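You operate a simulated robot arm through the tools that you are given. There is no shell and no other tool.

You run a simulated robot arm. Do the job below in one go: nothing can be reset, and whatever is moved stays where it is left.

Task
Paste the matching title label on the book in the press and screw it down.
Fine: paste a patch on the cover with the blue brush, brush back in its stand; tray in, hands clear, knob down till the plate bears. Set down upright: blue brush. A coat counts when it lies all over at full strength: go over it till it gets no stronger.

Only the result counts: the job must be done as asked and must still hold three seconds after the hand-in. Knocking over, shifting, dropping, spilling or breaking anything else fails it. Lids that push on must go on centred and level and be pressed home; caps that screw on are set level and turned clockwise until they are tight.

Robot
A 7-joint arm with a two-finger parallel gripper, fixed in place. Base frame: the origin is on the floor under the middle of its stand, x ahead of it, y to its left, z up. Lengths are in m, angles in rad, forces in N, time in s.
It reaches about 1.046 m from its shoulder. Its first joint turns from -2.897 to 2.897 rad. Payload 1.57 kg.
The tool frame sits at the grasp point between the pads (the TCP): z along the fingers, y along the line on which they close. The tips reach 0.03 m beyond it. The gripper opens to 0.08 m. The fingers are 0.017 m wide and 0.012 m thick; the gripper's body (0.04 by 0.082 m) begins 0.08 m behind the TCP.
Orientation is that of the tool frame in the base frame, as a unit quaternion [x, y, z, w]. With the fingers straight down and closing along the base's y, the tool's x points along the base's -x, its y along +y and its z along -z.

Tools
- The arm moves only by the tool apply_moves. Its arguments are lists of equal length, an entry for each row: "dp": the shift along the tool's x, y, z in m, a list of three; "angular": the turn, a rotation vector about the tool's x, y, z in rad, a list of three. In form: {"dp": [[dx, dy, dz], ...], "angular": [[ax, ay, az], ...]}. A call has 1 to 20 rows; each row shifts and turns the commanded pose from where the row before left it, along the tool's axes as they then stand. "hand" is the opening in per cent of the stroke, from 0 (shut) to 100 (fully open), set as the call begins (left out, the last holds). Rows are played at 5 a second. More than 0.05 m and 0.15 rad between two rows, or a gripper value outside its range, and nothing of the call is played. A pose out of reach is approached as far as the arm can. The call stops where the force on the tool passes 90 N (or 10 N more than at its start, if that is more) or the arm is blocked; 0.2 s more then pass. Each finger travels about 0.153 m/s and halts on what it meets, pressing with about 33 N; the grip force reading is that of the motor and also rises with nothing between the fingers. The clock runs only during rows and for 0.2 s after the last one: add rows that do not move to give the fingers time. It gives the time, the measured TCP pose, the force on the tool (base axes), the opening and the grip force at its end, in the units of the frame above (readings bear some noise), with the torque about the TCP (base axes, N m) and any sound that the robot's microphone picked up.
- Cameras (640 x 400 px; columns grow to the right, rows downward): "scene" is fixed at [0.0492, 0.5017, 1.3686]; the picture's right is [-0.29, -0.96, 0.00], its down [-0.68, 0.21, -0.71] and it looks along [0.67, -0.21, -0.71] (base axes); focal length 214 px, centre (320, 200). "wrist" rides on the gripper at [0.072, -0.007, -0.122] in the tool frame; the picture's right is [0.09, 1.00, 0.00], its down [-0.84, 0.08, -0.54] and it looks along [-0.54, 0.05, 0.84] (tool axes); focal length 238 px, centre (320, 200).
- get_image(camera): a new picture of that camera. The clock stands still meanwhile.
- pixel_to_xyz(camera, pixels): for up to 12 pixels [column, row] of the newest picture of that camera ("zoom" is the newest enlarged one), the place [x, y, z] in the base frame of the surface seen there, good to about 0.003 m. The clock stands still meanwhile.
- enlarge(camera, box): a new picture of the part [left, top, right, bottom] of that camera's present view, enlarged. The clock stands still meanwhile.
- sign_off(): hands the job in; it is judged then, once.

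Leave the gripper open and the arm clear of the work at the hand-in unless told otherwise.

The tools are called after "Emit:" as a command line: name --argument value ..., lists and objects as JSON in quotes. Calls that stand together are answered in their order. apply_moves: Moves the arm, as the interface text tells. Its arguments: {"type":"object","properties":{"dp":{"type":"array","items":{"type":"array","items":{"type":"number"}}},"angular":{"type":"array","items":{"type":"array","items":{"type":"number"}}},"hand":{"type":"number"}},"required":["dp","angular"]} The other tools are called the same way: get_image (camera) takes a picture; pixel_to_xyz (camera, pixels) gives the place of the surface under pixels of a picture; enlarge (camera, box) takes an enlarged picture of a part of a camera's view; sign_off () hands the job in.

At the start:

```text
time: 0.0
tool_pos: [0.3318, 0.2723, 1.3085]
tcp_rot: [0.0, 1.0, 0.0, 0.001]
wrist_force: [0.1, 0.0, -0.1]
ft_torque: [-0.02, -0.01, 0.0]
opening: 0.08
finger_force: 0.1
```

scene: 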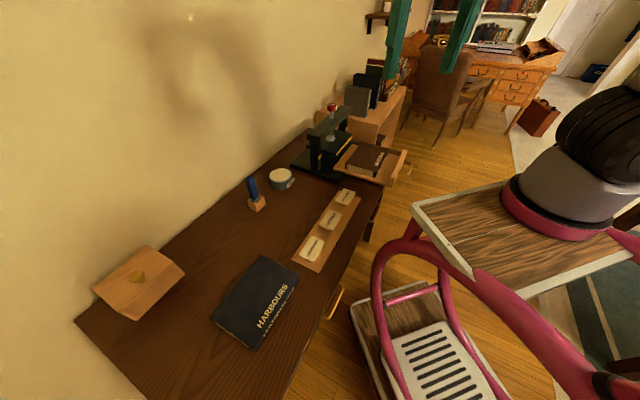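
wrist: 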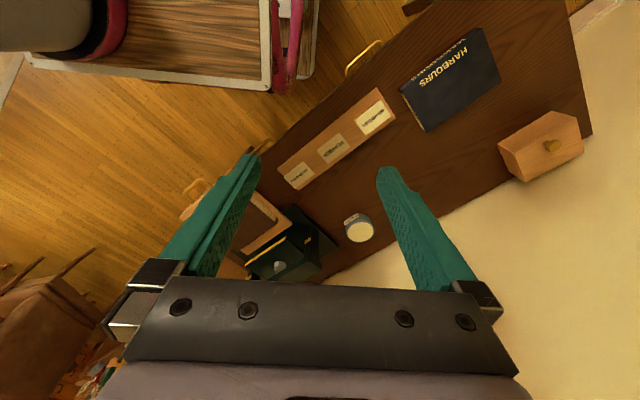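

I see a desk with a press (around scene pixel 325,145), a tray with a book pulled out of it (375,160), three labels on a strip (330,220), a blue brush in a stand (255,195), a paste pot (282,178), and a "HARBOURS" book. I'll enlarge the parts to read them.

Emit:
enlarge --camera "scene" --box '[280, 90, 420, 190]'

Emit:
enlarge --camera "scene" --box '[230, 150, 370, 270]'

Emit:
enlarge --camera "wrist" --box '[260, 80, 400, 190]'

Emit:
enlarge --camera "wrist" --box '[220, 180, 380, 290]'

```text
4.00 times, centred on (350, 140) of scene
```

zoom: 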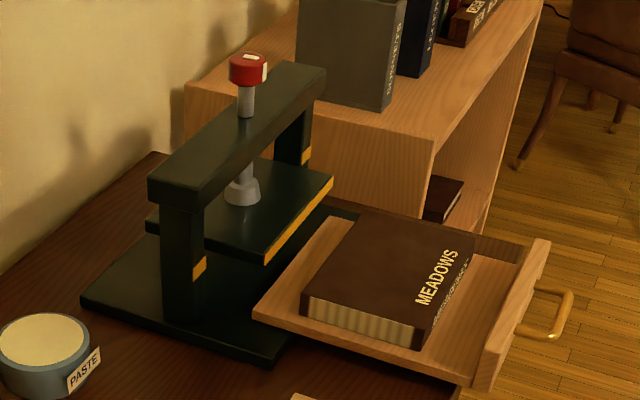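

```text
3.33 times, centred on (300, 210) of scene
```

zoom: 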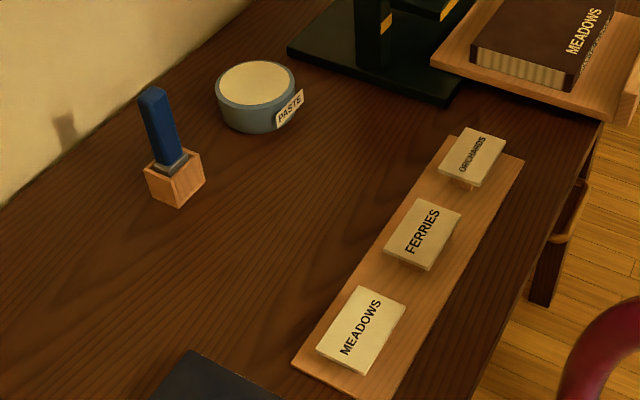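

```text
3.64 times, centred on (330, 135) of wrist
```

zoom: 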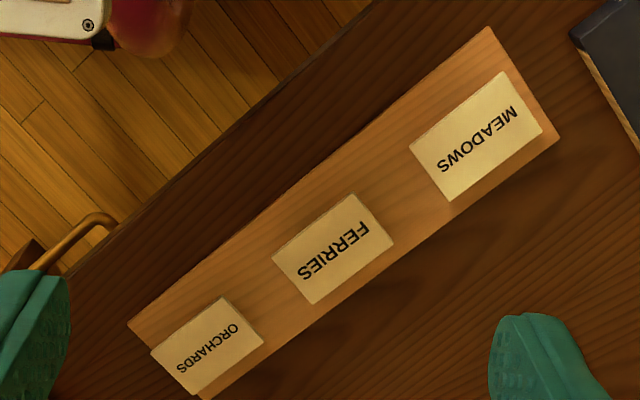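

```text
3.64 times, centred on (300, 235) of wrist
```

zoom: 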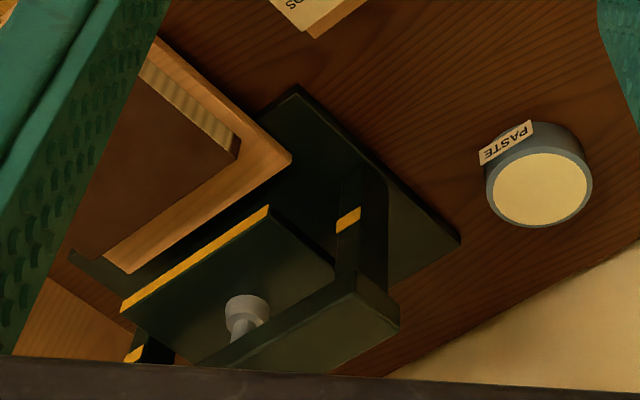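

The book in the press reads MEADOWS, and the matching label is the lowest of the three on the strip. Next I get coordinates of the items.

Emit:
enlarge --camera "scene" --box '[330, 130, 410, 190]'

Emit:
pixel_to_xyz --camera "scene" --pixels '[[251, 178], [255, 195], [257, 205], [282, 172], [282, 185], [312, 247], [329, 220], [344, 197], [331, 106], [332, 120], [365, 160], [408, 167]]'

```text
6.67 times, centred on (370, 160) of scene
```

zoom: 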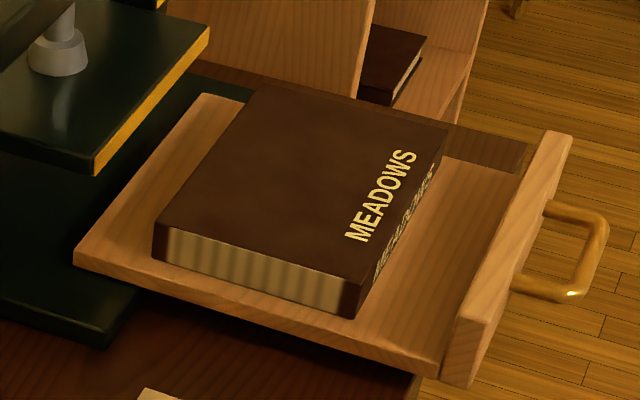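

```text
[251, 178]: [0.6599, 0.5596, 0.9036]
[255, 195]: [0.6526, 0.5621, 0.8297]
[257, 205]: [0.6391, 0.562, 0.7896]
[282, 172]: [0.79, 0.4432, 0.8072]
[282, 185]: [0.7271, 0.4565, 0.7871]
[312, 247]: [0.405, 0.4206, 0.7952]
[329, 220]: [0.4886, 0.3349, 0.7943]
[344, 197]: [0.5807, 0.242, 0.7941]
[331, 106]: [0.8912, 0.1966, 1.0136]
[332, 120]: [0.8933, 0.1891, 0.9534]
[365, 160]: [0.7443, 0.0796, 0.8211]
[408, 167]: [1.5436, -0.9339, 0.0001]
```

I now read off the book, tray and press geometry from the newest zoom (book corners at about (262,88), (155,220), (357,285), (445,130); tray and handle too).

Emit:
pixel_to_xyz --camera "zoom" --pixels '[[264, 92], [162, 222], [352, 282], [440, 132], [358, 308], [200, 100], [85, 258], [430, 365], [470, 350], [560, 140], [575, 290], [600, 235]]'

Emit:
pixel_to_xyz --camera "zoom" --pixels '[[300, 180], [380, 200], [340, 235], [410, 155], [560, 210], [500, 330], [60, 50], [200, 30], [95, 165], [60, 330], [105, 340], [490, 150]]'

```text
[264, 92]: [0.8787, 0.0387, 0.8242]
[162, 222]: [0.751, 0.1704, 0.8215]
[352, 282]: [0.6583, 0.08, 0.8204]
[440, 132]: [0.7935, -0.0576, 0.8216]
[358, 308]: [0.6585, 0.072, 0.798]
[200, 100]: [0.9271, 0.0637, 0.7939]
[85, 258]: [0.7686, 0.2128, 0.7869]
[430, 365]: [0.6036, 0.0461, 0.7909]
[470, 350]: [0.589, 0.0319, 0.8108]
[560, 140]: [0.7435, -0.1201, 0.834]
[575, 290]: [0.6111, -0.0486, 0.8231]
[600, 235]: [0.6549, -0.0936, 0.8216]
```

```text
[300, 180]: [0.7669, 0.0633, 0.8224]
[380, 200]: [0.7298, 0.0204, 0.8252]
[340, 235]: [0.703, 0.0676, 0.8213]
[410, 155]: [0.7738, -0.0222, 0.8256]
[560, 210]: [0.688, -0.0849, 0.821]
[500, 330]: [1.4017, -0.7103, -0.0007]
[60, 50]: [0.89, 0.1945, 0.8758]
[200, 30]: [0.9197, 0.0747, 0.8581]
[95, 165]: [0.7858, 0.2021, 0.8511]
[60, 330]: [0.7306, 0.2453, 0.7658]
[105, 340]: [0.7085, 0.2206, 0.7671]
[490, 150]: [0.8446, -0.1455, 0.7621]
```

The book cover is about 0.18 × 0.13 m with its top at z≈0.822. Everything on the desk is turned about 45°. I will turn the gripper to the desk's axes up high and look from closer with the wrist camera.

Emit:
apply_moves --dp '[[0, 0, 0], [0, 0, 0], [0, 0, 0], [0, 0, 0], [0, 0, 0], [0, 0, 0], [0, 0, 0.04], [0, 0, 0.04], [0, 0, 0.04], [0, 0, 0.04], [0, 0, 0.04], [0, 0, 0]]' --angular '[[0, 0, -0.131], [0, 0, -0.131], [0, 0, -0.131], [0, 0, -0.131], [0, 0, -0.131], [0, 0, -0.131], [0, 0, 0], [0, 0, 0], [0, 0, 0], [0, 0, 0], [0, 0, 0], [0, 0, 0]]' --hand 100

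Emit:
get_image --camera "wrist"

```text
time: 2.6
tool_pos: [0.3322, 0.2722, 1.1065]
tcp_rot: [-0.383, 0.924, 0.0, 0.0]
wrist_force: [-0.8, 0.3, -0.6]
ft_torque: [-0.01, -0.03, -0.01]
opening: 0.0803
finger_force: 0.0
```

```text
taken
```

wrist: 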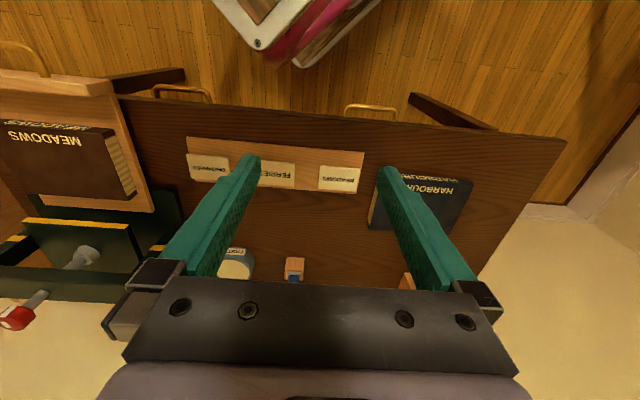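

The gripper is now squared to the desk. I enlarge the labels (around 340,178 and 290,172) and the brush/pot (around 265,265).

Emit:
enlarge --camera "wrist" --box '[180, 130, 380, 210]'

Emit:
enlarge --camera "wrist" --box '[0, 60, 220, 300]'

Emit:
enlarge --camera "scene" --box '[290, 180, 370, 270]'

Emit:
enlarge --camera "scene" --box '[235, 160, 305, 215]'

```text
3.20 times, centred on (280, 170) of wrist
```

zoom: 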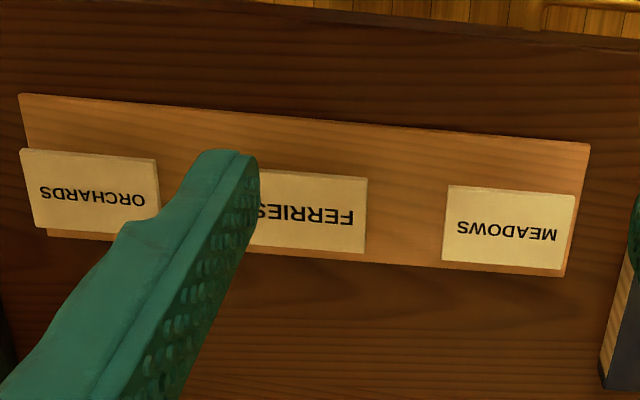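

```text
1.67 times, centred on (110, 180) of wrist
```

zoom: 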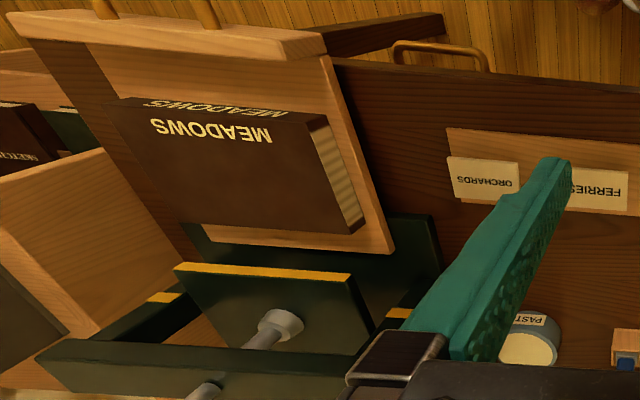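

```text
4.44 times, centred on (330, 225) of scene
```

zoom: 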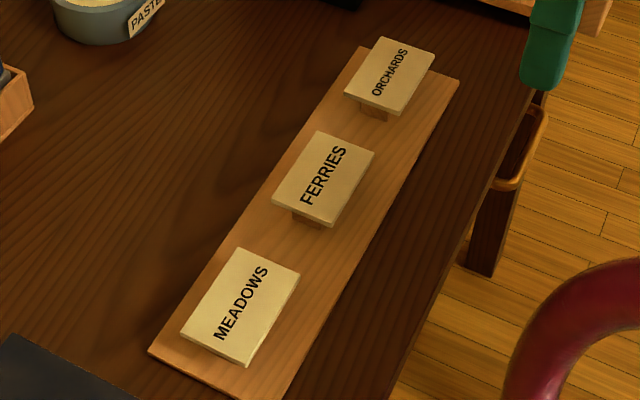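

```text
7.27 times, centred on (270, 188) of scene
```

zoom: 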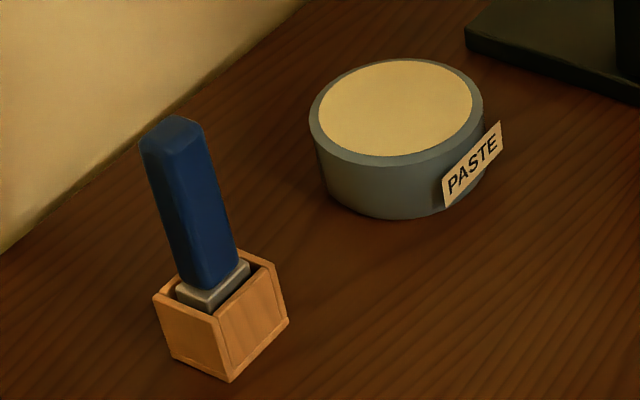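

The brush is a square-section handle standing in a hollow wooden block; the pot is open with paste nearly to the rim. I read the coordinates of handle top/bottom, stand rim and pot rim from this zoom.

Emit:
pixel_to_xyz --camera "zoom" --pixels '[[172, 118], [143, 140], [165, 155], [203, 128], [187, 280], [237, 262], [210, 300], [156, 298], [262, 258], [286, 318], [232, 378], [215, 318]]'

Emit:
pixel_to_xyz --camera "zoom" --pixels '[[313, 112], [395, 62], [480, 105], [400, 162], [395, 110], [325, 125], [468, 120], [500, 130], [445, 205], [395, 148], [390, 216], [155, 135]]'

```text
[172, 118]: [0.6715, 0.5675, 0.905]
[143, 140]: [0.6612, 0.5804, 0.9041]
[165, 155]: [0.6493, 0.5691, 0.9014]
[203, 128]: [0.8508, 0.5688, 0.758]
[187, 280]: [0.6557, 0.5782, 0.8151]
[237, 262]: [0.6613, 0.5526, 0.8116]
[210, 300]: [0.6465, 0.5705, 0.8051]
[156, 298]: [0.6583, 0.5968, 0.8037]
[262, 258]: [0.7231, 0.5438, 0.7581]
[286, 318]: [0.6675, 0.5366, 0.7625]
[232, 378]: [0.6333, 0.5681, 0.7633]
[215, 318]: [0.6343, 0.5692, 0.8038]
```

```text
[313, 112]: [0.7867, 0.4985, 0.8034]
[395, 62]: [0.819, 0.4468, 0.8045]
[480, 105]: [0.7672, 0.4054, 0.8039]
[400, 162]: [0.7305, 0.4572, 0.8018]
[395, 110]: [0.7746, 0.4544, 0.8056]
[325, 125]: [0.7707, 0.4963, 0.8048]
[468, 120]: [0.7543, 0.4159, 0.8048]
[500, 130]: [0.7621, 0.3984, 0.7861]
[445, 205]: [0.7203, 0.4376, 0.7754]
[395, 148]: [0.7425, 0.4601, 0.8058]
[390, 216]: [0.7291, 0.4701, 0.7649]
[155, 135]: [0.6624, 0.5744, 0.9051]
```

Brush handle centre ≈ (0.661, 0.567), top z≈0.905; stand top z≈0.804; pot centre ≈ (0.776, 0.453), paste surface z≈0.805. I check the wall distance and label geometry before moving near.

Emit:
get_image --camera "scene"

Emit:
pixel_to_xyz --camera "scene" --pixels '[[225, 180], [235, 150], [200, 215], [150, 240], [260, 120], [262, 170], [230, 196], [300, 120], [320, 280], [130, 275], [175, 270], [120, 350]]'

Emit:
enlarge --camera "scene" --box '[290, 225, 340, 275]'

```text
taken
```

scene: 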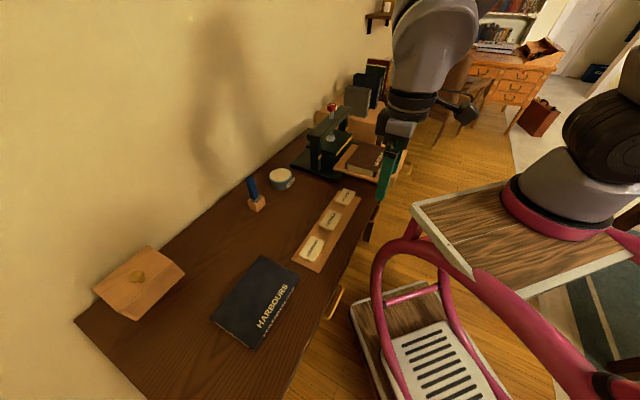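

```text
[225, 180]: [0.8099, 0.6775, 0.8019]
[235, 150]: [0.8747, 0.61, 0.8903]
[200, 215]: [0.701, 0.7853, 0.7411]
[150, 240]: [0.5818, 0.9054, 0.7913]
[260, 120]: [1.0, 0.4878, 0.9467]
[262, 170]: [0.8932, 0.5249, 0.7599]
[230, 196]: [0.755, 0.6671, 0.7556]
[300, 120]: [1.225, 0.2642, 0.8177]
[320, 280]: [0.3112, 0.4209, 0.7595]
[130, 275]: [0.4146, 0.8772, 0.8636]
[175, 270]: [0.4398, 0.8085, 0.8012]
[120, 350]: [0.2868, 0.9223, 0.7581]
```

```text
8.00 times, centred on (315, 250) of scene
```

zoom: 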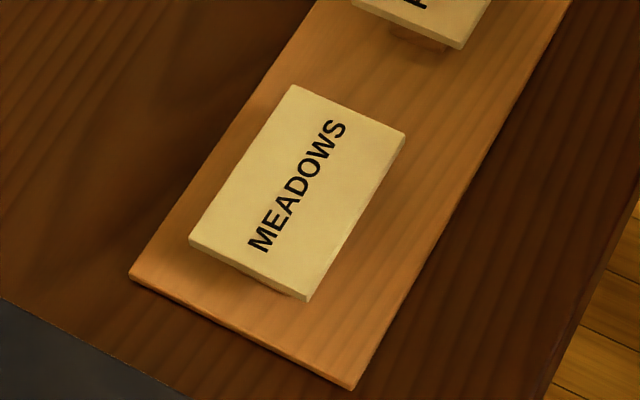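

The wall lies along x+y≈1.487, 0.18 m behind the brush, so there is room. Now label corner coordinates: (293,86), (404,134), (306,297), (190,240) in the zoom.

Emit:
pixel_to_xyz --camera "zoom" --pixels '[[295, 90], [400, 136], [304, 292], [194, 238], [307, 298], [250, 275], [195, 245], [160, 270], [350, 380], [270, 300], [298, 190], [400, 38]]'

Emit:
pixel_to_xyz --camera "zoom" --pixels '[[350, 110], [355, 215], [245, 265], [240, 165], [300, 150], [280, 220], [600, 100], [40, 200], [430, 250], [200, 310], [135, 280], [330, 240]]'

```text
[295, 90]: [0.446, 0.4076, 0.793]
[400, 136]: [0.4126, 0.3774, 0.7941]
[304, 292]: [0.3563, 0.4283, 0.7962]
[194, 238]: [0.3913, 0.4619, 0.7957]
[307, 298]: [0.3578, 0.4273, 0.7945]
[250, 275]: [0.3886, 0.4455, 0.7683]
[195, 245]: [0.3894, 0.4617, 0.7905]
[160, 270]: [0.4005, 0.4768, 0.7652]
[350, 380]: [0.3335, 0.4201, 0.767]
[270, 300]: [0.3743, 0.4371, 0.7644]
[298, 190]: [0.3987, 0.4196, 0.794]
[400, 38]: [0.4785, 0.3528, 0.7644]
```

```text
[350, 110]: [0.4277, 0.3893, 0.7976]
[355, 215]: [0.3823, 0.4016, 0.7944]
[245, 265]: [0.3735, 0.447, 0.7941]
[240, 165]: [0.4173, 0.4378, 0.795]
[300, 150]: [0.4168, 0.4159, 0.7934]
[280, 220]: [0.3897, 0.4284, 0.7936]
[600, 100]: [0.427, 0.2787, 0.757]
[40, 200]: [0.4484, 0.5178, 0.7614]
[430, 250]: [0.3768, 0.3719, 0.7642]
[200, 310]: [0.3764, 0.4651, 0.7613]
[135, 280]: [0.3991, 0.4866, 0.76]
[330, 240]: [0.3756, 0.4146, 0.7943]
```

The label is about 0.076 × 0.046 m, centre ≈ (0.402, 0.419), top z≈0.795. First comes the brush: I move high above it at about (0.661, 0.567, 1.10), which also checks reach.

Emit:
apply_moves --dp '[[-0.0441, -0.0024, 0], [-0.0441, -0.0024, 0], [-0.0441, -0.0024, 0], [-0.0441, -0.0024, 0], [-0.0441, -0.0024, 0], [-0.0441, -0.0024, 0], [-0.0441, -0.0024, 0], [-0.0441, -0.0024, 0], [-0.0441, -0.0024, 0], [-0.0441, -0.0024, 0], [0, 0, 0]]' --angular '[[0, 0, 0], [0, 0, 0], [0, 0, 0], [0, 0, 0], [0, 0, 0], [0, 0, 0], [0, 0, 0], [0, 0, 0], [0, 0, 0], [0, 0, 0], [0, 0, 0]]'

Emit:
get_image --camera "wrist"

Emit:
get_image --camera "scene"

```text
time: 5.0
tool_pos: [0.6615, 0.5676, 1.108]
tcp_rot: [-0.384, 0.923, 0.0, -0.001]
wrist_force: [0.4, 0.3, 0.1]
ft_torque: [0.02, -0.03, -0.01]
opening: 0.0799
finger_force: 0.0
```

```text
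taken
```

wrist: 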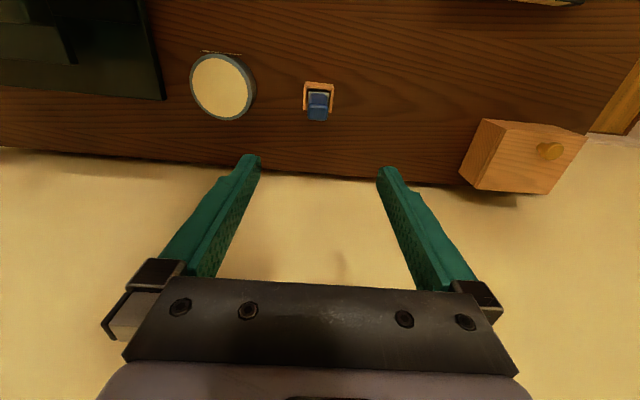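

```text
taken
```

scene: 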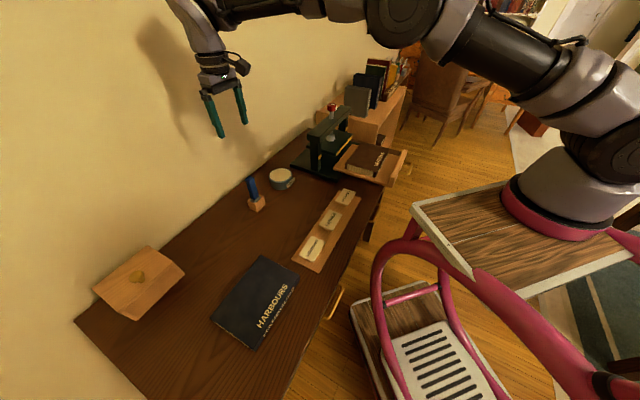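

The pose is reached. I enlarge the brush (around 318,100) from above to fix its centre and turn.

Emit:
enlarge --camera "wrist" --box '[278, 70, 358, 130]'

```text
6.67 times, centred on (318, 100) of wrist
```

zoom: 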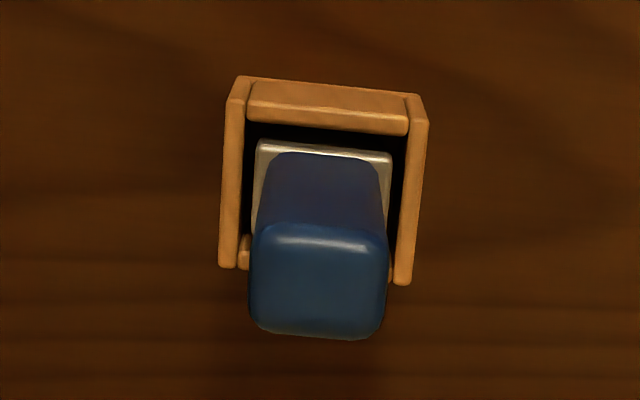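

Emit:
pixel_to_xyz --camera "zoom" --pixels '[[258, 235], [380, 240], [260, 320], [375, 330], [318, 285], [232, 85], [420, 105], [225, 262], [402, 278], [262, 150], [386, 162], [325, 100]]'

```text
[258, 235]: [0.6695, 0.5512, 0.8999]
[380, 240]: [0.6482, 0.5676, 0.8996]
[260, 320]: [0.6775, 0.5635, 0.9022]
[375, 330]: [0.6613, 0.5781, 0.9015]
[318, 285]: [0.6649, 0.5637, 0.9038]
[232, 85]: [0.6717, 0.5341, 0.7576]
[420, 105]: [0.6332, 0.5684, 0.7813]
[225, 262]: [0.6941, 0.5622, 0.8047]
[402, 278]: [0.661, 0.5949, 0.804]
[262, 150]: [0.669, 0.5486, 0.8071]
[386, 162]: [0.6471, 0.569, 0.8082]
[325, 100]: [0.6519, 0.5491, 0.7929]
```

The handle is about 0.026 × 0.02 m, centred at (0.664, 0.565), top 0.903. I shift 3.6 mm along −y of the tool and go down to z≈0.862 with open fingers.

Emit:
apply_moves --dp '[[0, -0.0036, 0.041], [0, 0, 0.041], [0, 0, 0.041], [0, 0, 0.041], [0, 0, 0.041], [0, 0, 0.041], [0, 0, 0]]' --angular '[[0, 0, 0], [0, 0, 0], [0, 0, 0], [0, 0, 0], [0, 0, 0], [0, 0, 0], [0, 0, 0]]'

Emit:
get_image --camera "wrist"

Emit:
enlarge --camera "scene" --box '[220, 150, 300, 220]'

```text
time: 6.6
tool_pos: [0.6649, 0.5652, 0.86]
tcp_rot: [-0.384, 0.923, 0.0, 0.001]
wrist_force: [-0.2, -0.3, -0.1]
ft_torque: [-0.03, 0.01, 0.01]
opening: 0.08
finger_force: 0.0
```

```text
taken
```

wrist: 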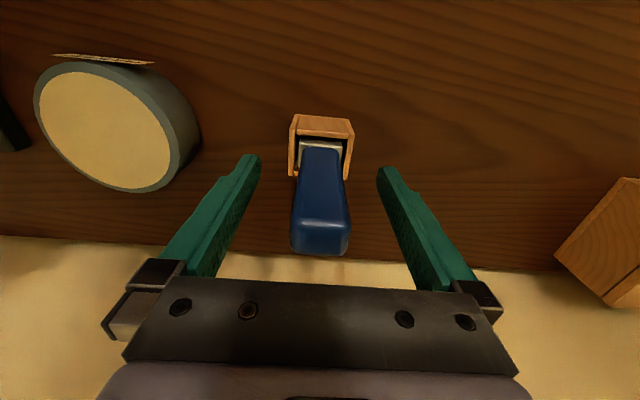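

```text
5.71 times, centred on (260, 185) of scene
```

zoom: 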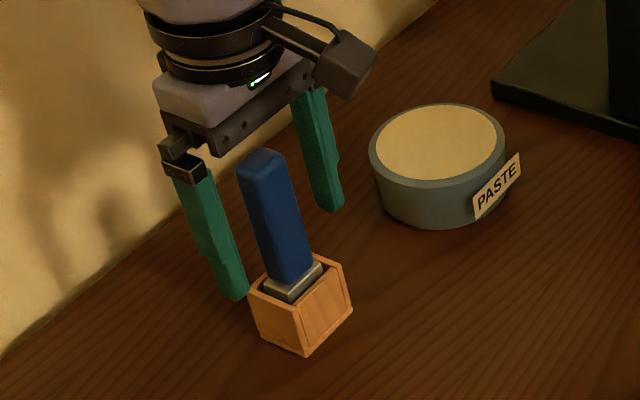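

The handle stands centred between the fingers. I close the hand on it.

Emit:
apply_moves --dp '[[0, 0, 0], [0, 0, 0], [0, 0, 0], [0, 0, 0]]' --angular '[[0, 0, 0], [0, 0, 0], [0, 0, 0], [0, 0, 0]]' --hand 0

Emit:
enlarge --camera "scene" --box '[220, 150, 300, 220]'

```text
time: 7.6
tool_pos: [0.6639, 0.563, 0.8612]
tcp_rot: [-0.384, 0.923, 0.0, 0.0]
wrist_force: [0.1, 0.2, 0.6]
ft_torque: [0.0, 0.01, 0.0]
opening: 0.0273
finger_force: 32.5
```

```text
5.71 times, centred on (260, 185) of scene
```

zoom: 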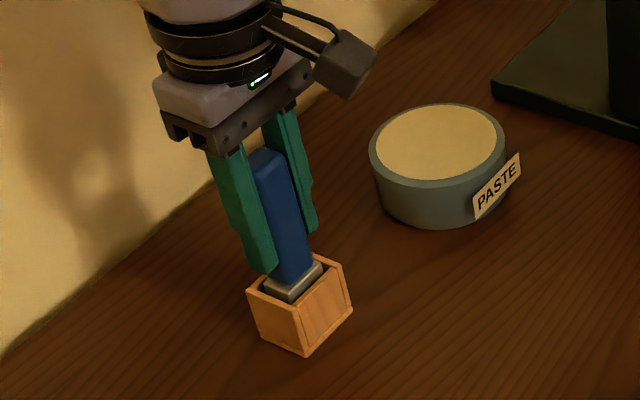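

Grip is firm (opening 0.0273, 32.5 N). I lift straight up 0.12 m and look at the brush.

Emit:
apply_moves --dp '[[0, 0, -0.02], [0, 0, -0.02], [0, 0, -0.04], [0, 0, -0.04], [0, 0, 0]]' --angular '[[0, 0, 0], [0, 0, 0], [0, 0, 0], [0, 0, 0], [0, 0, 0]]'

Emit:
enlarge --camera "scene" --box '[200, 120, 310, 220]'

Emit:
enlarge --camera "wrist" --box '[200, 0, 440, 300]'

```text
time: 8.8
tool_pos: [0.6626, 0.567, 0.9821]
tcp_rot: [-0.384, 0.924, -0.001, 0.0]
wrist_force: [0.8, -0.7, -0.4]
ft_torque: [-0.02, 0.0, -0.01]
opening: 0.0274
finger_force: 33.2
```

```text
4.00 times, centred on (255, 170) of scene
```

zoom: 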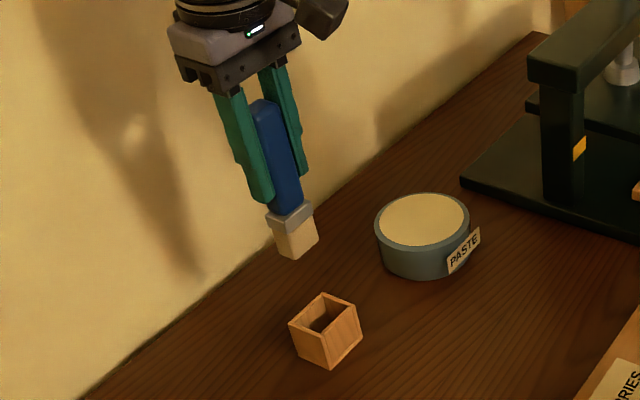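

```text
1.33 times, centred on (320, 150) of wrist
```

zoom: 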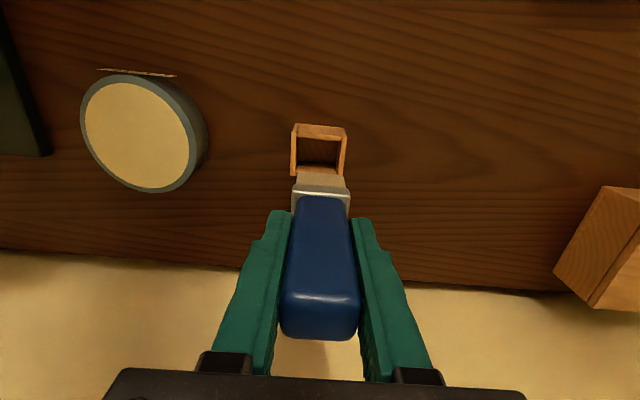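

The brush is out; the bristle tip is at about (290,255) in the scene zoom. I measure its bottom relative to the TCP.

Emit:
enlarge --camera "scene" --box '[250, 155, 300, 195]'

```text
10.00 times, centred on (275, 175) of scene
```

zoom: 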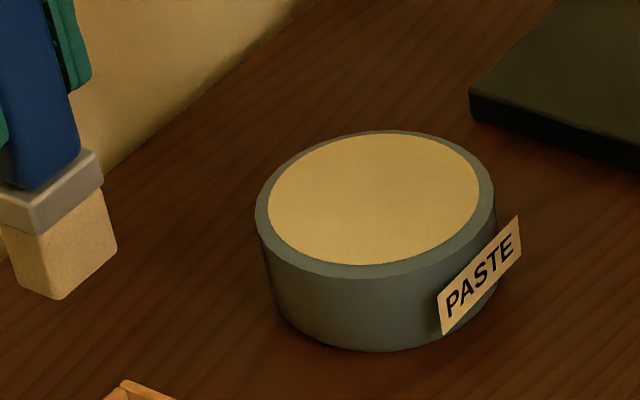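

Emit:
pixel_to_xyz --camera "zoom" --pixels '[[58, 296], [114, 248], [22, 288], [38, 232], [102, 182], [96, 154], [256, 215], [375, 132], [493, 195], [360, 275], [375, 200], [360, 262]]'

Emit:
pixel_to_xyz --camera "zoom" --pixels '[[60, 288], [108, 246], [30, 280], [45, 236], [98, 190], [85, 230], [300, 200], [450, 190], [380, 150], [350, 345], [275, 310], [40, 180]]'

```text
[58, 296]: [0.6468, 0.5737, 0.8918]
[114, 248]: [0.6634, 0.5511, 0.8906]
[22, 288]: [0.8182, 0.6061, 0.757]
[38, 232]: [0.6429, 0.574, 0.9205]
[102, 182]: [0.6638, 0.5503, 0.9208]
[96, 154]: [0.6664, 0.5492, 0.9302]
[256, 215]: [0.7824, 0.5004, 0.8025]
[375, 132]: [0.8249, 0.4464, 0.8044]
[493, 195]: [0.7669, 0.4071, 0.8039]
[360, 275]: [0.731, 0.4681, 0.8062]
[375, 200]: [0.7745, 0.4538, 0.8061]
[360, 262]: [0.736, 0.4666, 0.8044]
```

```text
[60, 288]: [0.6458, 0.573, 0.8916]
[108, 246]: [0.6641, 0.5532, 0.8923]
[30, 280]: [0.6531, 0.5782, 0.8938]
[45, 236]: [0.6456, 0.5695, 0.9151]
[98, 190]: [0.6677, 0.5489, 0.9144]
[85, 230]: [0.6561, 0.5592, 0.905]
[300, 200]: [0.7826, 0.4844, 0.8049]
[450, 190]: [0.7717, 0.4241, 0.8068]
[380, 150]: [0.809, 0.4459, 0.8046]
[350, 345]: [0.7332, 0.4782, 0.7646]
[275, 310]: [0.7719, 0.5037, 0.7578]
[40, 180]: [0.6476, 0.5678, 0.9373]
```

The brush bottom is at z≈0.890, i.e. 0.092 m below the TCP; bristles about 0.028 (along the desk) × 0.02. Pot centre ≈ (0.7755, 0.4545). I check where the press frame stands relative to the pot before carrying the brush there.

Emit:
enlarge --camera "scene" --box '[280, 90, 420, 190]'

Emit:
pixel_to_xyz --camera "zoom" --pixels '[[150, 185], [195, 195], [205, 200], [85, 300], [190, 320], [155, 225], [265, 262], [330, 180], [322, 75], [250, 70], [248, 85], [243, 195]]'

```text
4.00 times, centred on (350, 140) of scene
```

zoom: 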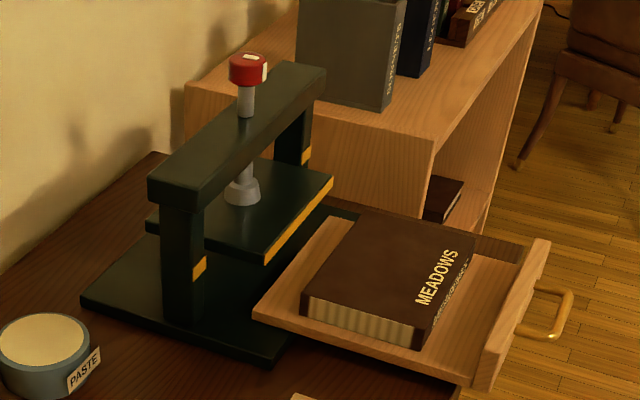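

```text
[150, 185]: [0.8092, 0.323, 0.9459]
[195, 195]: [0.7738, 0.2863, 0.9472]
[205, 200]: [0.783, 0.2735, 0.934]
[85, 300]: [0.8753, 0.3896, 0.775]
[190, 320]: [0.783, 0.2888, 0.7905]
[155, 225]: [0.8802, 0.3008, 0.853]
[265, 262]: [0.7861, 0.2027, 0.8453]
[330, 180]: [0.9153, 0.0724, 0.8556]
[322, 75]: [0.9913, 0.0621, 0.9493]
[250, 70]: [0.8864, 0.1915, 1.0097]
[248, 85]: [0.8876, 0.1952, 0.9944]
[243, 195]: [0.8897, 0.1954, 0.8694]
```

The press frame is clear of the pot by more than 7 cm. I carry the brush over the pot centre and lower it slowly until its tip is just under the paste surface (TCP z≈0.892).

Emit:
apply_moves --dp '[[-0.0016, -0.0314, 0], [0, -0.0314, 0], [0, -0.0314, 0], [0, -0.0314, 0], [0, -0.0315, 0], [0, 0, 0.04], [0, 0, 0.03], [0, 0, 0.01], [0, 0, 0.005], [0, 0, 0.005], [0, 0, 0]]' --angular '[[0, 0, 0], [0, 0, 0], [0, 0, 0], [0, 0, 0], [0, 0, 0], [0, 0, 0], [0, 0, 0], [0, 0, 0], [0, 0, 0], [0, 0, 0], [0, 0, 0]]'

Emit:
enlarge --camera "scene" --box '[235, 130, 325, 200]'

```text
time: 11.2
tool_pos: [0.7732, 0.4552, 0.8945]
tcp_rot: [-0.384, 0.923, 0.001, 0.002]
wrist_force: [4.5, 0.6, 27.3]
ft_torque: [0.07, -0.26, -0.01]
opening: 0.0282
finger_force: 33.0
```

```text
5.71 times, centred on (280, 165) of scene
```

zoom: 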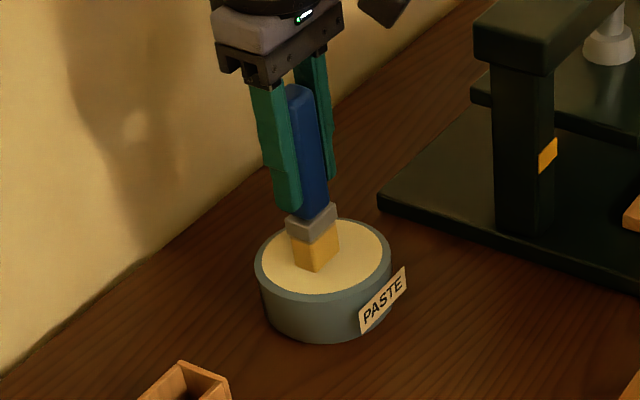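

The paste pushes back (27 N) and the bristles have turned yellow: loaded. I lift straight up and look again.

Emit:
apply_moves --dp '[[0, 0, -0.005], [0, 0, -0.02], [0, 0, -0.04], [0, 0, -0.04], [0, 0, 0]]' --angular '[[0, 0, 0], [0, 0, 0], [0, 0, 0], [0, 0, 0], [0, 0, 0]]'

Emit:
enlarge --camera "scene" --box '[235, 120, 325, 190]'

```text
time: 12.4
tool_pos: [0.7737, 0.4554, 0.9995]
tcp_rot: [-0.383, 0.924, 0.0, -0.001]
wrist_force: [1.1, -0.3, -0.6]
ft_torque: [0.0, 0.02, 0.0]
opening: 0.0273
finger_force: 33.3
```

```text
5.71 times, centred on (280, 155) of scene
```

zoom: 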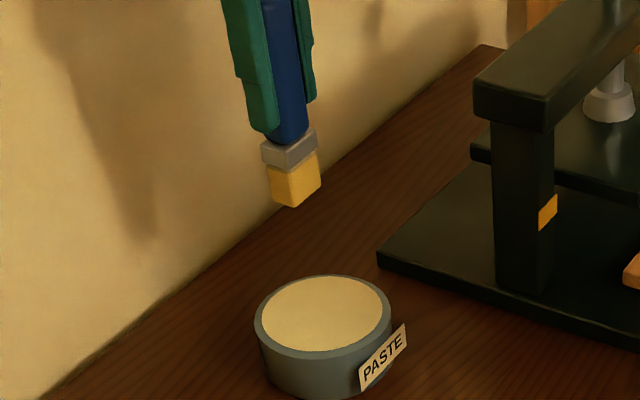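

Emit:
pixel_to_xyz --camera "zoom" --pixels '[[292, 203], [318, 182], [276, 196], [290, 172], [316, 150], [270, 165], [295, 196], [312, 180], [300, 165], [262, 148], [290, 168], [280, 190]]'

```text
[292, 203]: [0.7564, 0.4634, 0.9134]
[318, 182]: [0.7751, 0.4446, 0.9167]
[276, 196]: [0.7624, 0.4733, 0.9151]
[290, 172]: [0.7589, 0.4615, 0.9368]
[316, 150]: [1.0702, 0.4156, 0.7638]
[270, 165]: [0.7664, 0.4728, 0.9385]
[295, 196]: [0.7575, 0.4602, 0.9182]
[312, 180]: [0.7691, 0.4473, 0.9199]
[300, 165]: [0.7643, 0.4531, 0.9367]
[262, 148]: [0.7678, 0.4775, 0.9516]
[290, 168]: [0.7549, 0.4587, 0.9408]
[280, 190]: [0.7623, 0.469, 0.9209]
```

Loaded brush bottom is now about 0.088 m below the TCP. I raise it above the press height and carry it over the book centre (0.770, 0.058), then look down with the wrist camera.

Emit:
apply_moves --dp '[[0, 0, -0.031], [0, 0, -0.031], [0, 0, -0.031], [0.0316, -0.0307, 0], [0.0316, -0.0307, 0], [0.0316, -0.0307, 0], [0.0316, -0.0307, 0], [0.0316, -0.0307, 0], [0.0316, -0.0307, 0], [0.0316, -0.0307, 0], [0.0316, -0.0307, 0], [0.0315, -0.0309, 0], [0, 0, 0]]' --angular '[[0, 0, 0], [0, 0, 0], [0, 0, 0], [0, 0, 0], [0, 0, 0], [0, 0, 0], [0, 0, 0], [0, 0, 0], [0, 0, 0], [0, 0, 0], [0, 0, 0], [0, 0, 0], [0, 0, 0]]'

Emit:
get_image --camera "wrist"

Emit:
enlarge --camera "scene" --box '[300, 80, 420, 180]'

```text
time: 15.2
tool_pos: [0.7714, 0.0578, 1.0919]
tcp_rot: [-0.384, 0.923, 0.001, 0.0]
wrist_force: [0.0, 0.3, 0.0]
ft_torque: [0.02, -0.02, 0.07]
opening: 0.0273
finger_force: 32.5
```

```text
taken
```

wrist: 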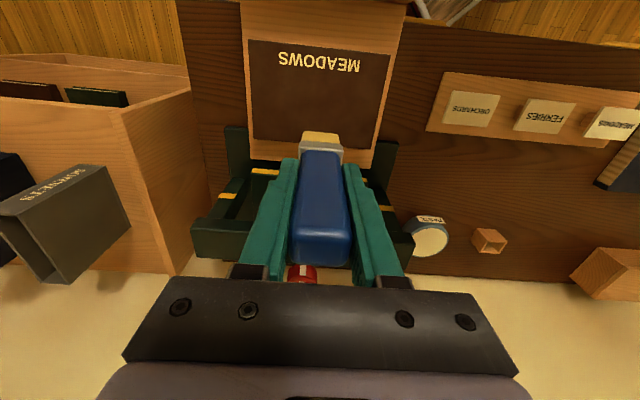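

```text
4.00 times, centred on (360, 130) of scene
```

zoom: 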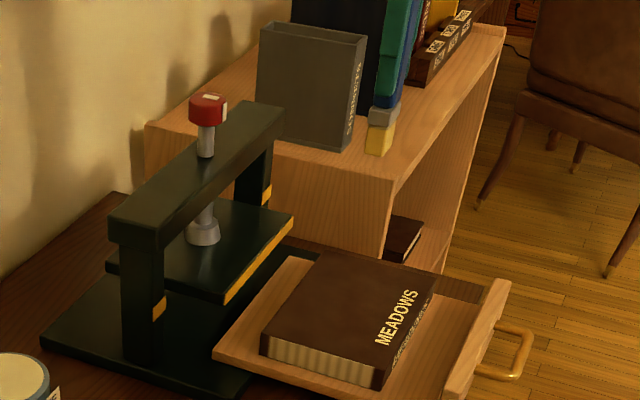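

The book is below the brush. I read the book corners from the wrist view ((250,40), (390,55), (368,148)) plus the shelf edge on the left, to set the patch centre and check clearance.

Emit:
pixel_to_xyz --camera "wrist" --pixels '[[253, 44], [387, 58], [368, 147], [256, 136], [280, 62], [358, 68], [245, 20], [400, 30], [190, 90], [192, 150], [110, 170], [178, 268]]'

Emit:
enlarge --camera "wrist" --box '[230, 0, 410, 160]'

```text
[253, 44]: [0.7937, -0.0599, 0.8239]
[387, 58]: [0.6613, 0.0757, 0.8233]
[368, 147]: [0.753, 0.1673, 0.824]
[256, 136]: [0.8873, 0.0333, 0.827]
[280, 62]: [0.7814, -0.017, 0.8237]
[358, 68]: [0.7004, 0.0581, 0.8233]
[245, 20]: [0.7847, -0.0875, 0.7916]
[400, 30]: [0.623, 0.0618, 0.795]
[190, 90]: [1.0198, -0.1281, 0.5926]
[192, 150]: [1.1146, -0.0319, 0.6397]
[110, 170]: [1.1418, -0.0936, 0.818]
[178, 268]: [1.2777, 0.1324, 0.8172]
```

```text
2.50 times, centred on (320, 80) of wrist
```

zoom: 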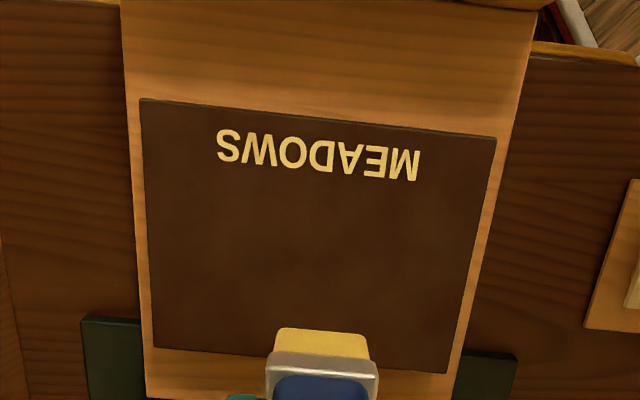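

The cover spans about 0.19 × 0.131 m, centre ≈ (0.772, 0.056), z≈0.823; the printed title is near the front edge, so a patch at the centre stays clear of it. I go to the patch's first corner and lower slowly to just above the cover.

Emit:
apply_moves --dp '[[0.017, 0.0272, 0], [0, 0, 0.045], [0, 0, 0.045], [0, 0, 0.045], [0, 0, 0.03], [0, 0, 0.0095], [0, 0, 0]]' --angular '[[0, 0, 0], [0, 0, 0], [0, 0, 0], [0, 0, 0], [0, 0, 0], [0, 0, 0], [0, 0, 0]]'

Emit:
enlarge --camera "scene" --box '[320, 110, 420, 190]'

Emit:
enlarge --camera "wrist" --box '[200, 20, 440, 200]'

```text
time: 16.8
tool_pos: [0.7381, 0.0674, 0.9158]
tcp_rot: [-0.383, 0.924, 0.0, -0.001]
wrist_force: [0.2, 0.0, 0.4]
ft_torque: [0.02, 0.0, 0.0]
opening: 0.0273
finger_force: 32.7
```

```text
5.00 times, centred on (370, 150) of scene
```

zoom: 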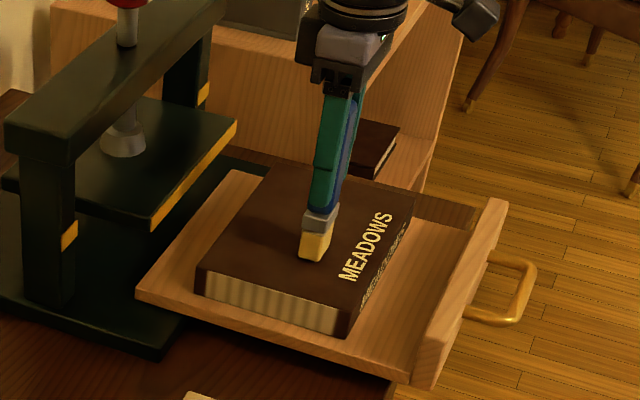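

```text
2.22 times, centred on (320, 110) of wrist
```

zoom: 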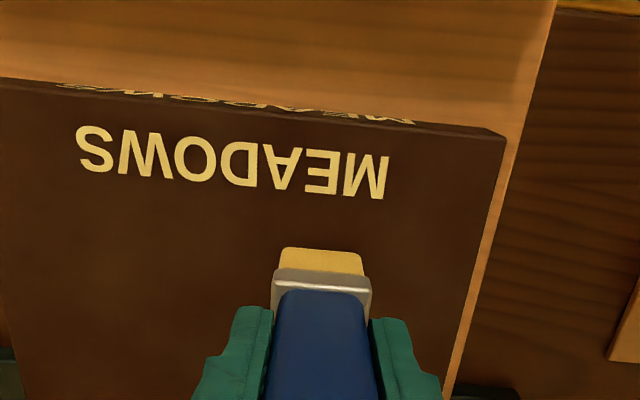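

The brush hovers just above the cover near the title. I lower in 1 mm steps to feel the contact.

Emit:
apply_moves --dp '[[0, 0, 0.001], [0, 0, 0.001], [0, 0, 0.001], [0, 0, 0]]' --angular '[[0, 0, 0], [0, 0, 0], [0, 0, 0], [0, 0, 0]]'

```text
time: 17.8
tool_pos: [0.7367, 0.0661, 0.9134]
tcp_rot: [-0.382, 0.924, 0.0, 0.0]
wrist_force: [0.2, -0.8, -0.3]
ft_torque: [-0.01, -0.03, 0.0]
opening: 0.0277
finger_force: 33.4
```

No contact yet at TCP z≈0.913. I keep going down in 1 mm steps.

Emit:
apply_moves --dp '[[0, 0, 0.001], [0, 0, 0.001], [0, 0, 0]]' --angular '[[0, 0, 0], [0, 0, 0], [0, 0, 0]]'

```text
time: 18.6
tool_pos: [0.7379, 0.0679, 0.9125]
tcp_rot: [-0.383, 0.924, -0.001, 0.001]
wrist_force: [-2.7, 2.2, 29.5]
ft_torque: [0.21, 0.27, 0.01]
opening: 0.0277
finger_force: 32.7
```

Contact: 29.5 N. I ease off by 1 mm to a light touch, then make the first stroke (0.06 m along the long way) and look.

Emit:
apply_moves --dp '[[0, 0, -0.001], [0, -0.015, 0], [0, -0.015, 0], [0, -0.015, 0], [0, -0.015, 0], [0, 0, 0]]' --angular '[[0, 0, 0], [0, 0, 0], [0, 0, 0], [0, 0, 0], [0, 0, 0], [0, 0, 0]]'

Emit:
enlarge --camera "scene" --box '[320, 110, 420, 190]'

Emit:
enlarge --camera "wrist" --box '[200, 20, 440, 200]'

```text
time: 20.0
tool_pos: [0.7782, 0.0244, 0.9119]
tcp_rot: [-0.384, 0.923, 0.0, 0.0]
wrist_force: [-5.6, 5.5, 23.3]
ft_torque: [0.46, 0.41, 0.03]
opening: 0.0278
finger_force: 33.0
```

```text
5.00 times, centred on (370, 150) of scene
```

zoom: 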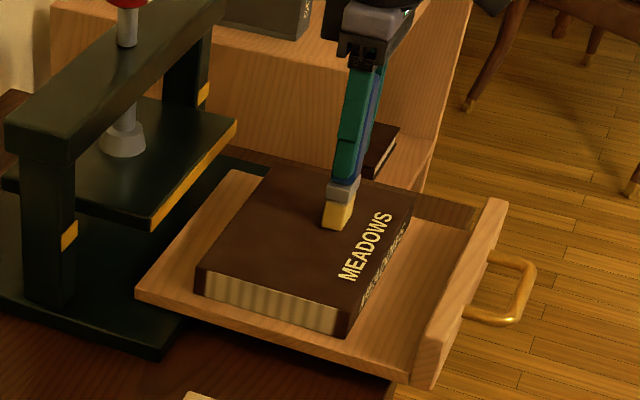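

```text
2.22 times, centred on (320, 110) of wrist
```

zoom: 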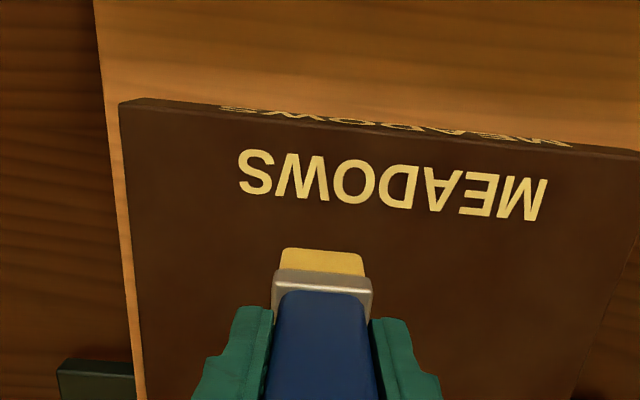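

No obvious mark yet; I enlarge the swept strip more closely.

Emit:
enlarge --camera "scene" --box '[358, 142, 398, 172]'

Emit:
enlarge --camera "wrist" --box '[300, 100, 400, 180]'

```text
13.33 times, centred on (378, 157) of scene
```

zoom: 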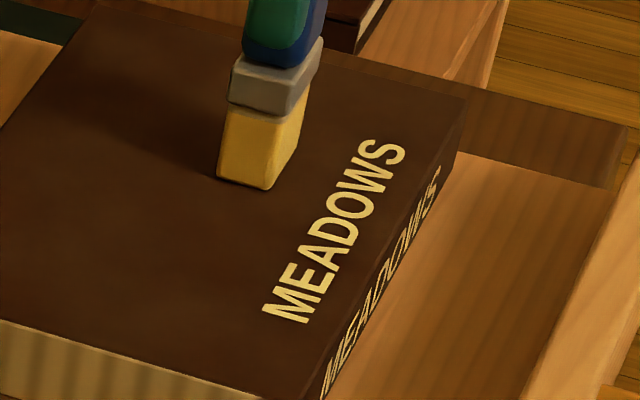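

```text
5.00 times, centred on (350, 140) of wrist
```

zoom: 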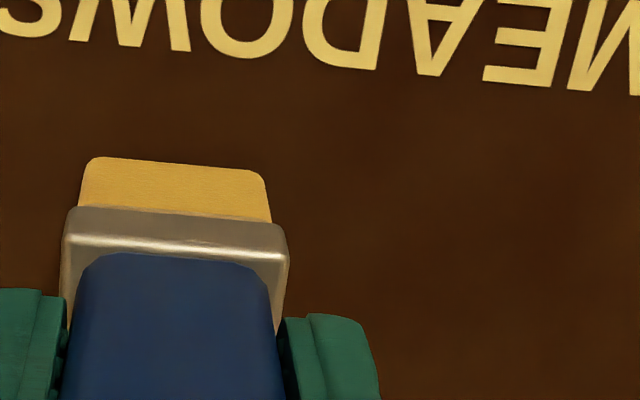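

No mark shows yet from this strip. I move one row nearer the centre and stroke back, then look again.

Emit:
apply_moves --dp '[[-0.017, 0, 0], [0, 0.01, 0], [0, 0.01, 0], [0, 0.01, 0], [0, 0.01, 0], [0, 0.01, 0], [0, 0.01, 0], [0, 0, 0]]' --angular '[[0, 0, 0], [0, 0, 0], [0, 0, 0], [0, 0, 0], [0, 0, 0], [0, 0, 0], [0, 0, 0], [0, 0, 0]]'

Emit:
enlarge --camera "scene" --box '[340, 132, 400, 177]'

Emit:
enlarge --camera "wrist" --box '[200, 20, 440, 200]'

```text
time: 21.8
tool_pos: [0.7485, 0.0788, 0.9124]
tcp_rot: [-0.383, 0.924, -0.001, 0.0]
wrist_force: [-0.1, -0.9, -1.0]
ft_torque: [-0.01, -0.02, -0.04]
opening: 0.0273
finger_force: 32.8
```

```text
8.89 times, centred on (370, 154) of scene
```

zoom: 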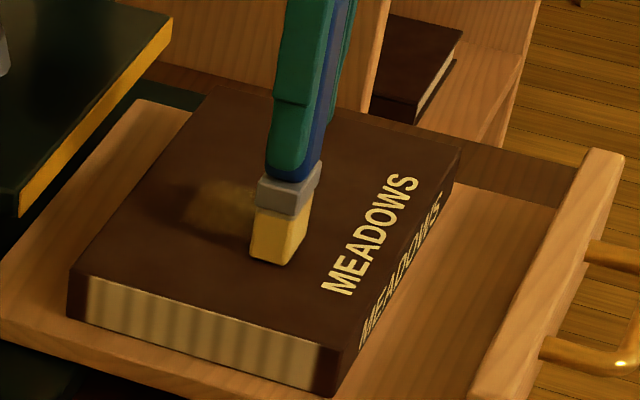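

```text
2.22 times, centred on (320, 110) of wrist
```

zoom: 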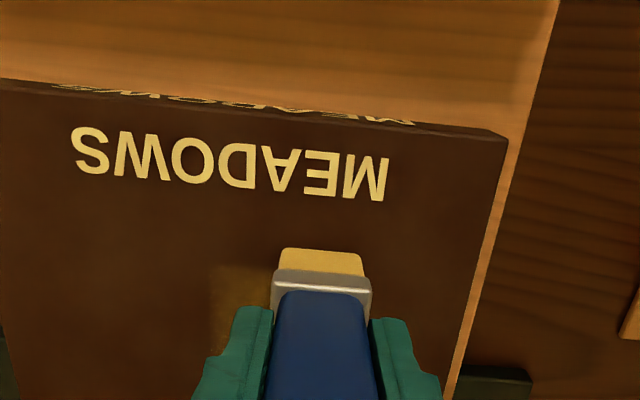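

A faint yellow mark appears behind the brush at about (215,200) in the scene zoom. I lift the brush away to view its outline.

Emit:
apply_moves --dp '[[0, 0, -0.02], [0, 0, -0.05], [0, 0.05, -0.03], [0, 0, 0]]' --angular '[[0, 0, 0], [0, 0, 0], [0, 0, 0], [0, 0, 0]]'

Emit:
enlarge --camera "scene" --box '[340, 132, 400, 177]'

```text
refused: row 3 steps farther than a row can; nothing moved
```

```text
8.89 times, centred on (370, 154) of scene
```

zoom: 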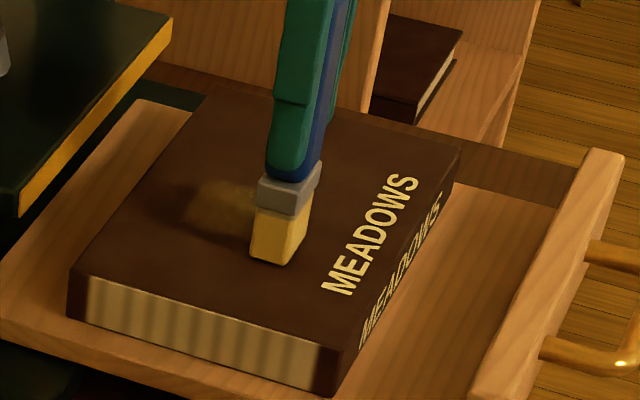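

One row was too long; I split it up and lift again.

Emit:
apply_moves --dp '[[0, 0, -0.02], [0, 0, -0.04], [0, 0.04, -0.02], [0, 0.03, 0], [0, 0, 0]]' --angular '[[0, 0, 0], [0, 0, 0], [0, 0, 0], [0, 0, 0], [0, 0, 0]]'

Emit:
enlarge --camera "scene" --box '[340, 132, 400, 177]'

Emit:
get_image --camera "wrist"

```text
time: 23.0
tool_pos: [0.6999, 0.1282, 0.9937]
tcp_rot: [-0.383, 0.924, -0.001, 0.0]
wrist_force: [0.0, 0.5, -1.1]
ft_torque: [0.0, 0.01, 0.01]
opening: 0.0274
finger_force: 33.3
```

```text
8.89 times, centred on (370, 154) of scene
```

zoom: 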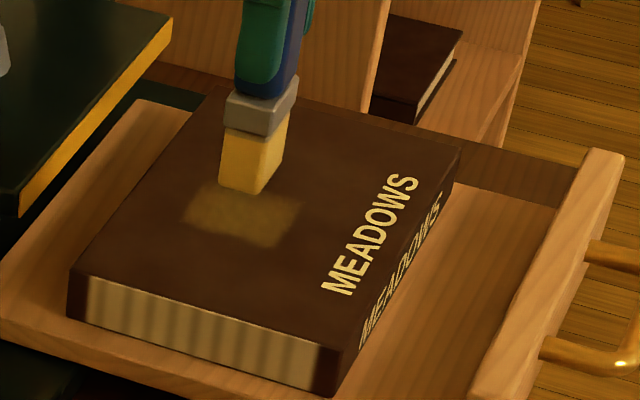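

```text
taken
```

wrist: 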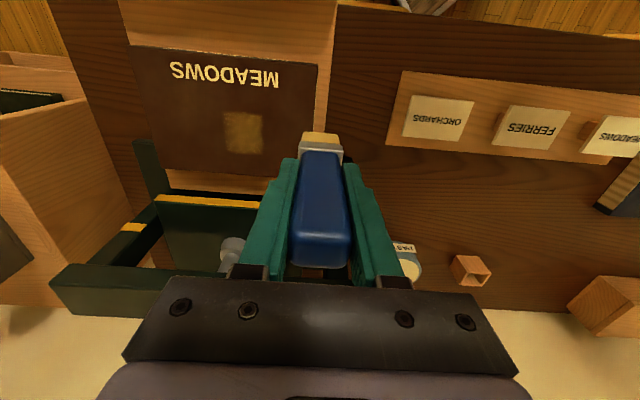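

The faint patch is visible at wrist (243,132). I enlarge it to see its outline and strength.

Emit:
enlarge --camera "wrist" --box '[120, 40, 330, 190]'

Emit:
pixel_to_xyz --camera "zoom" --pixels '[[315, 210], [435, 220], [430, 340], [320, 330], [375, 275]]'

```text
2.67 times, centred on (225, 115) of wrist
```

zoom: 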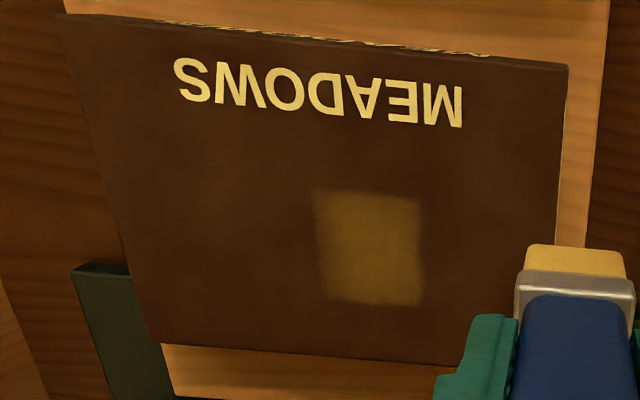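

```text
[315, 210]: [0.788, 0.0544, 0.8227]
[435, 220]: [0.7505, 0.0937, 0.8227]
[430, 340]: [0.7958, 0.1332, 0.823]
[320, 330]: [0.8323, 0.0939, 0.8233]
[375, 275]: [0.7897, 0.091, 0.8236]
```

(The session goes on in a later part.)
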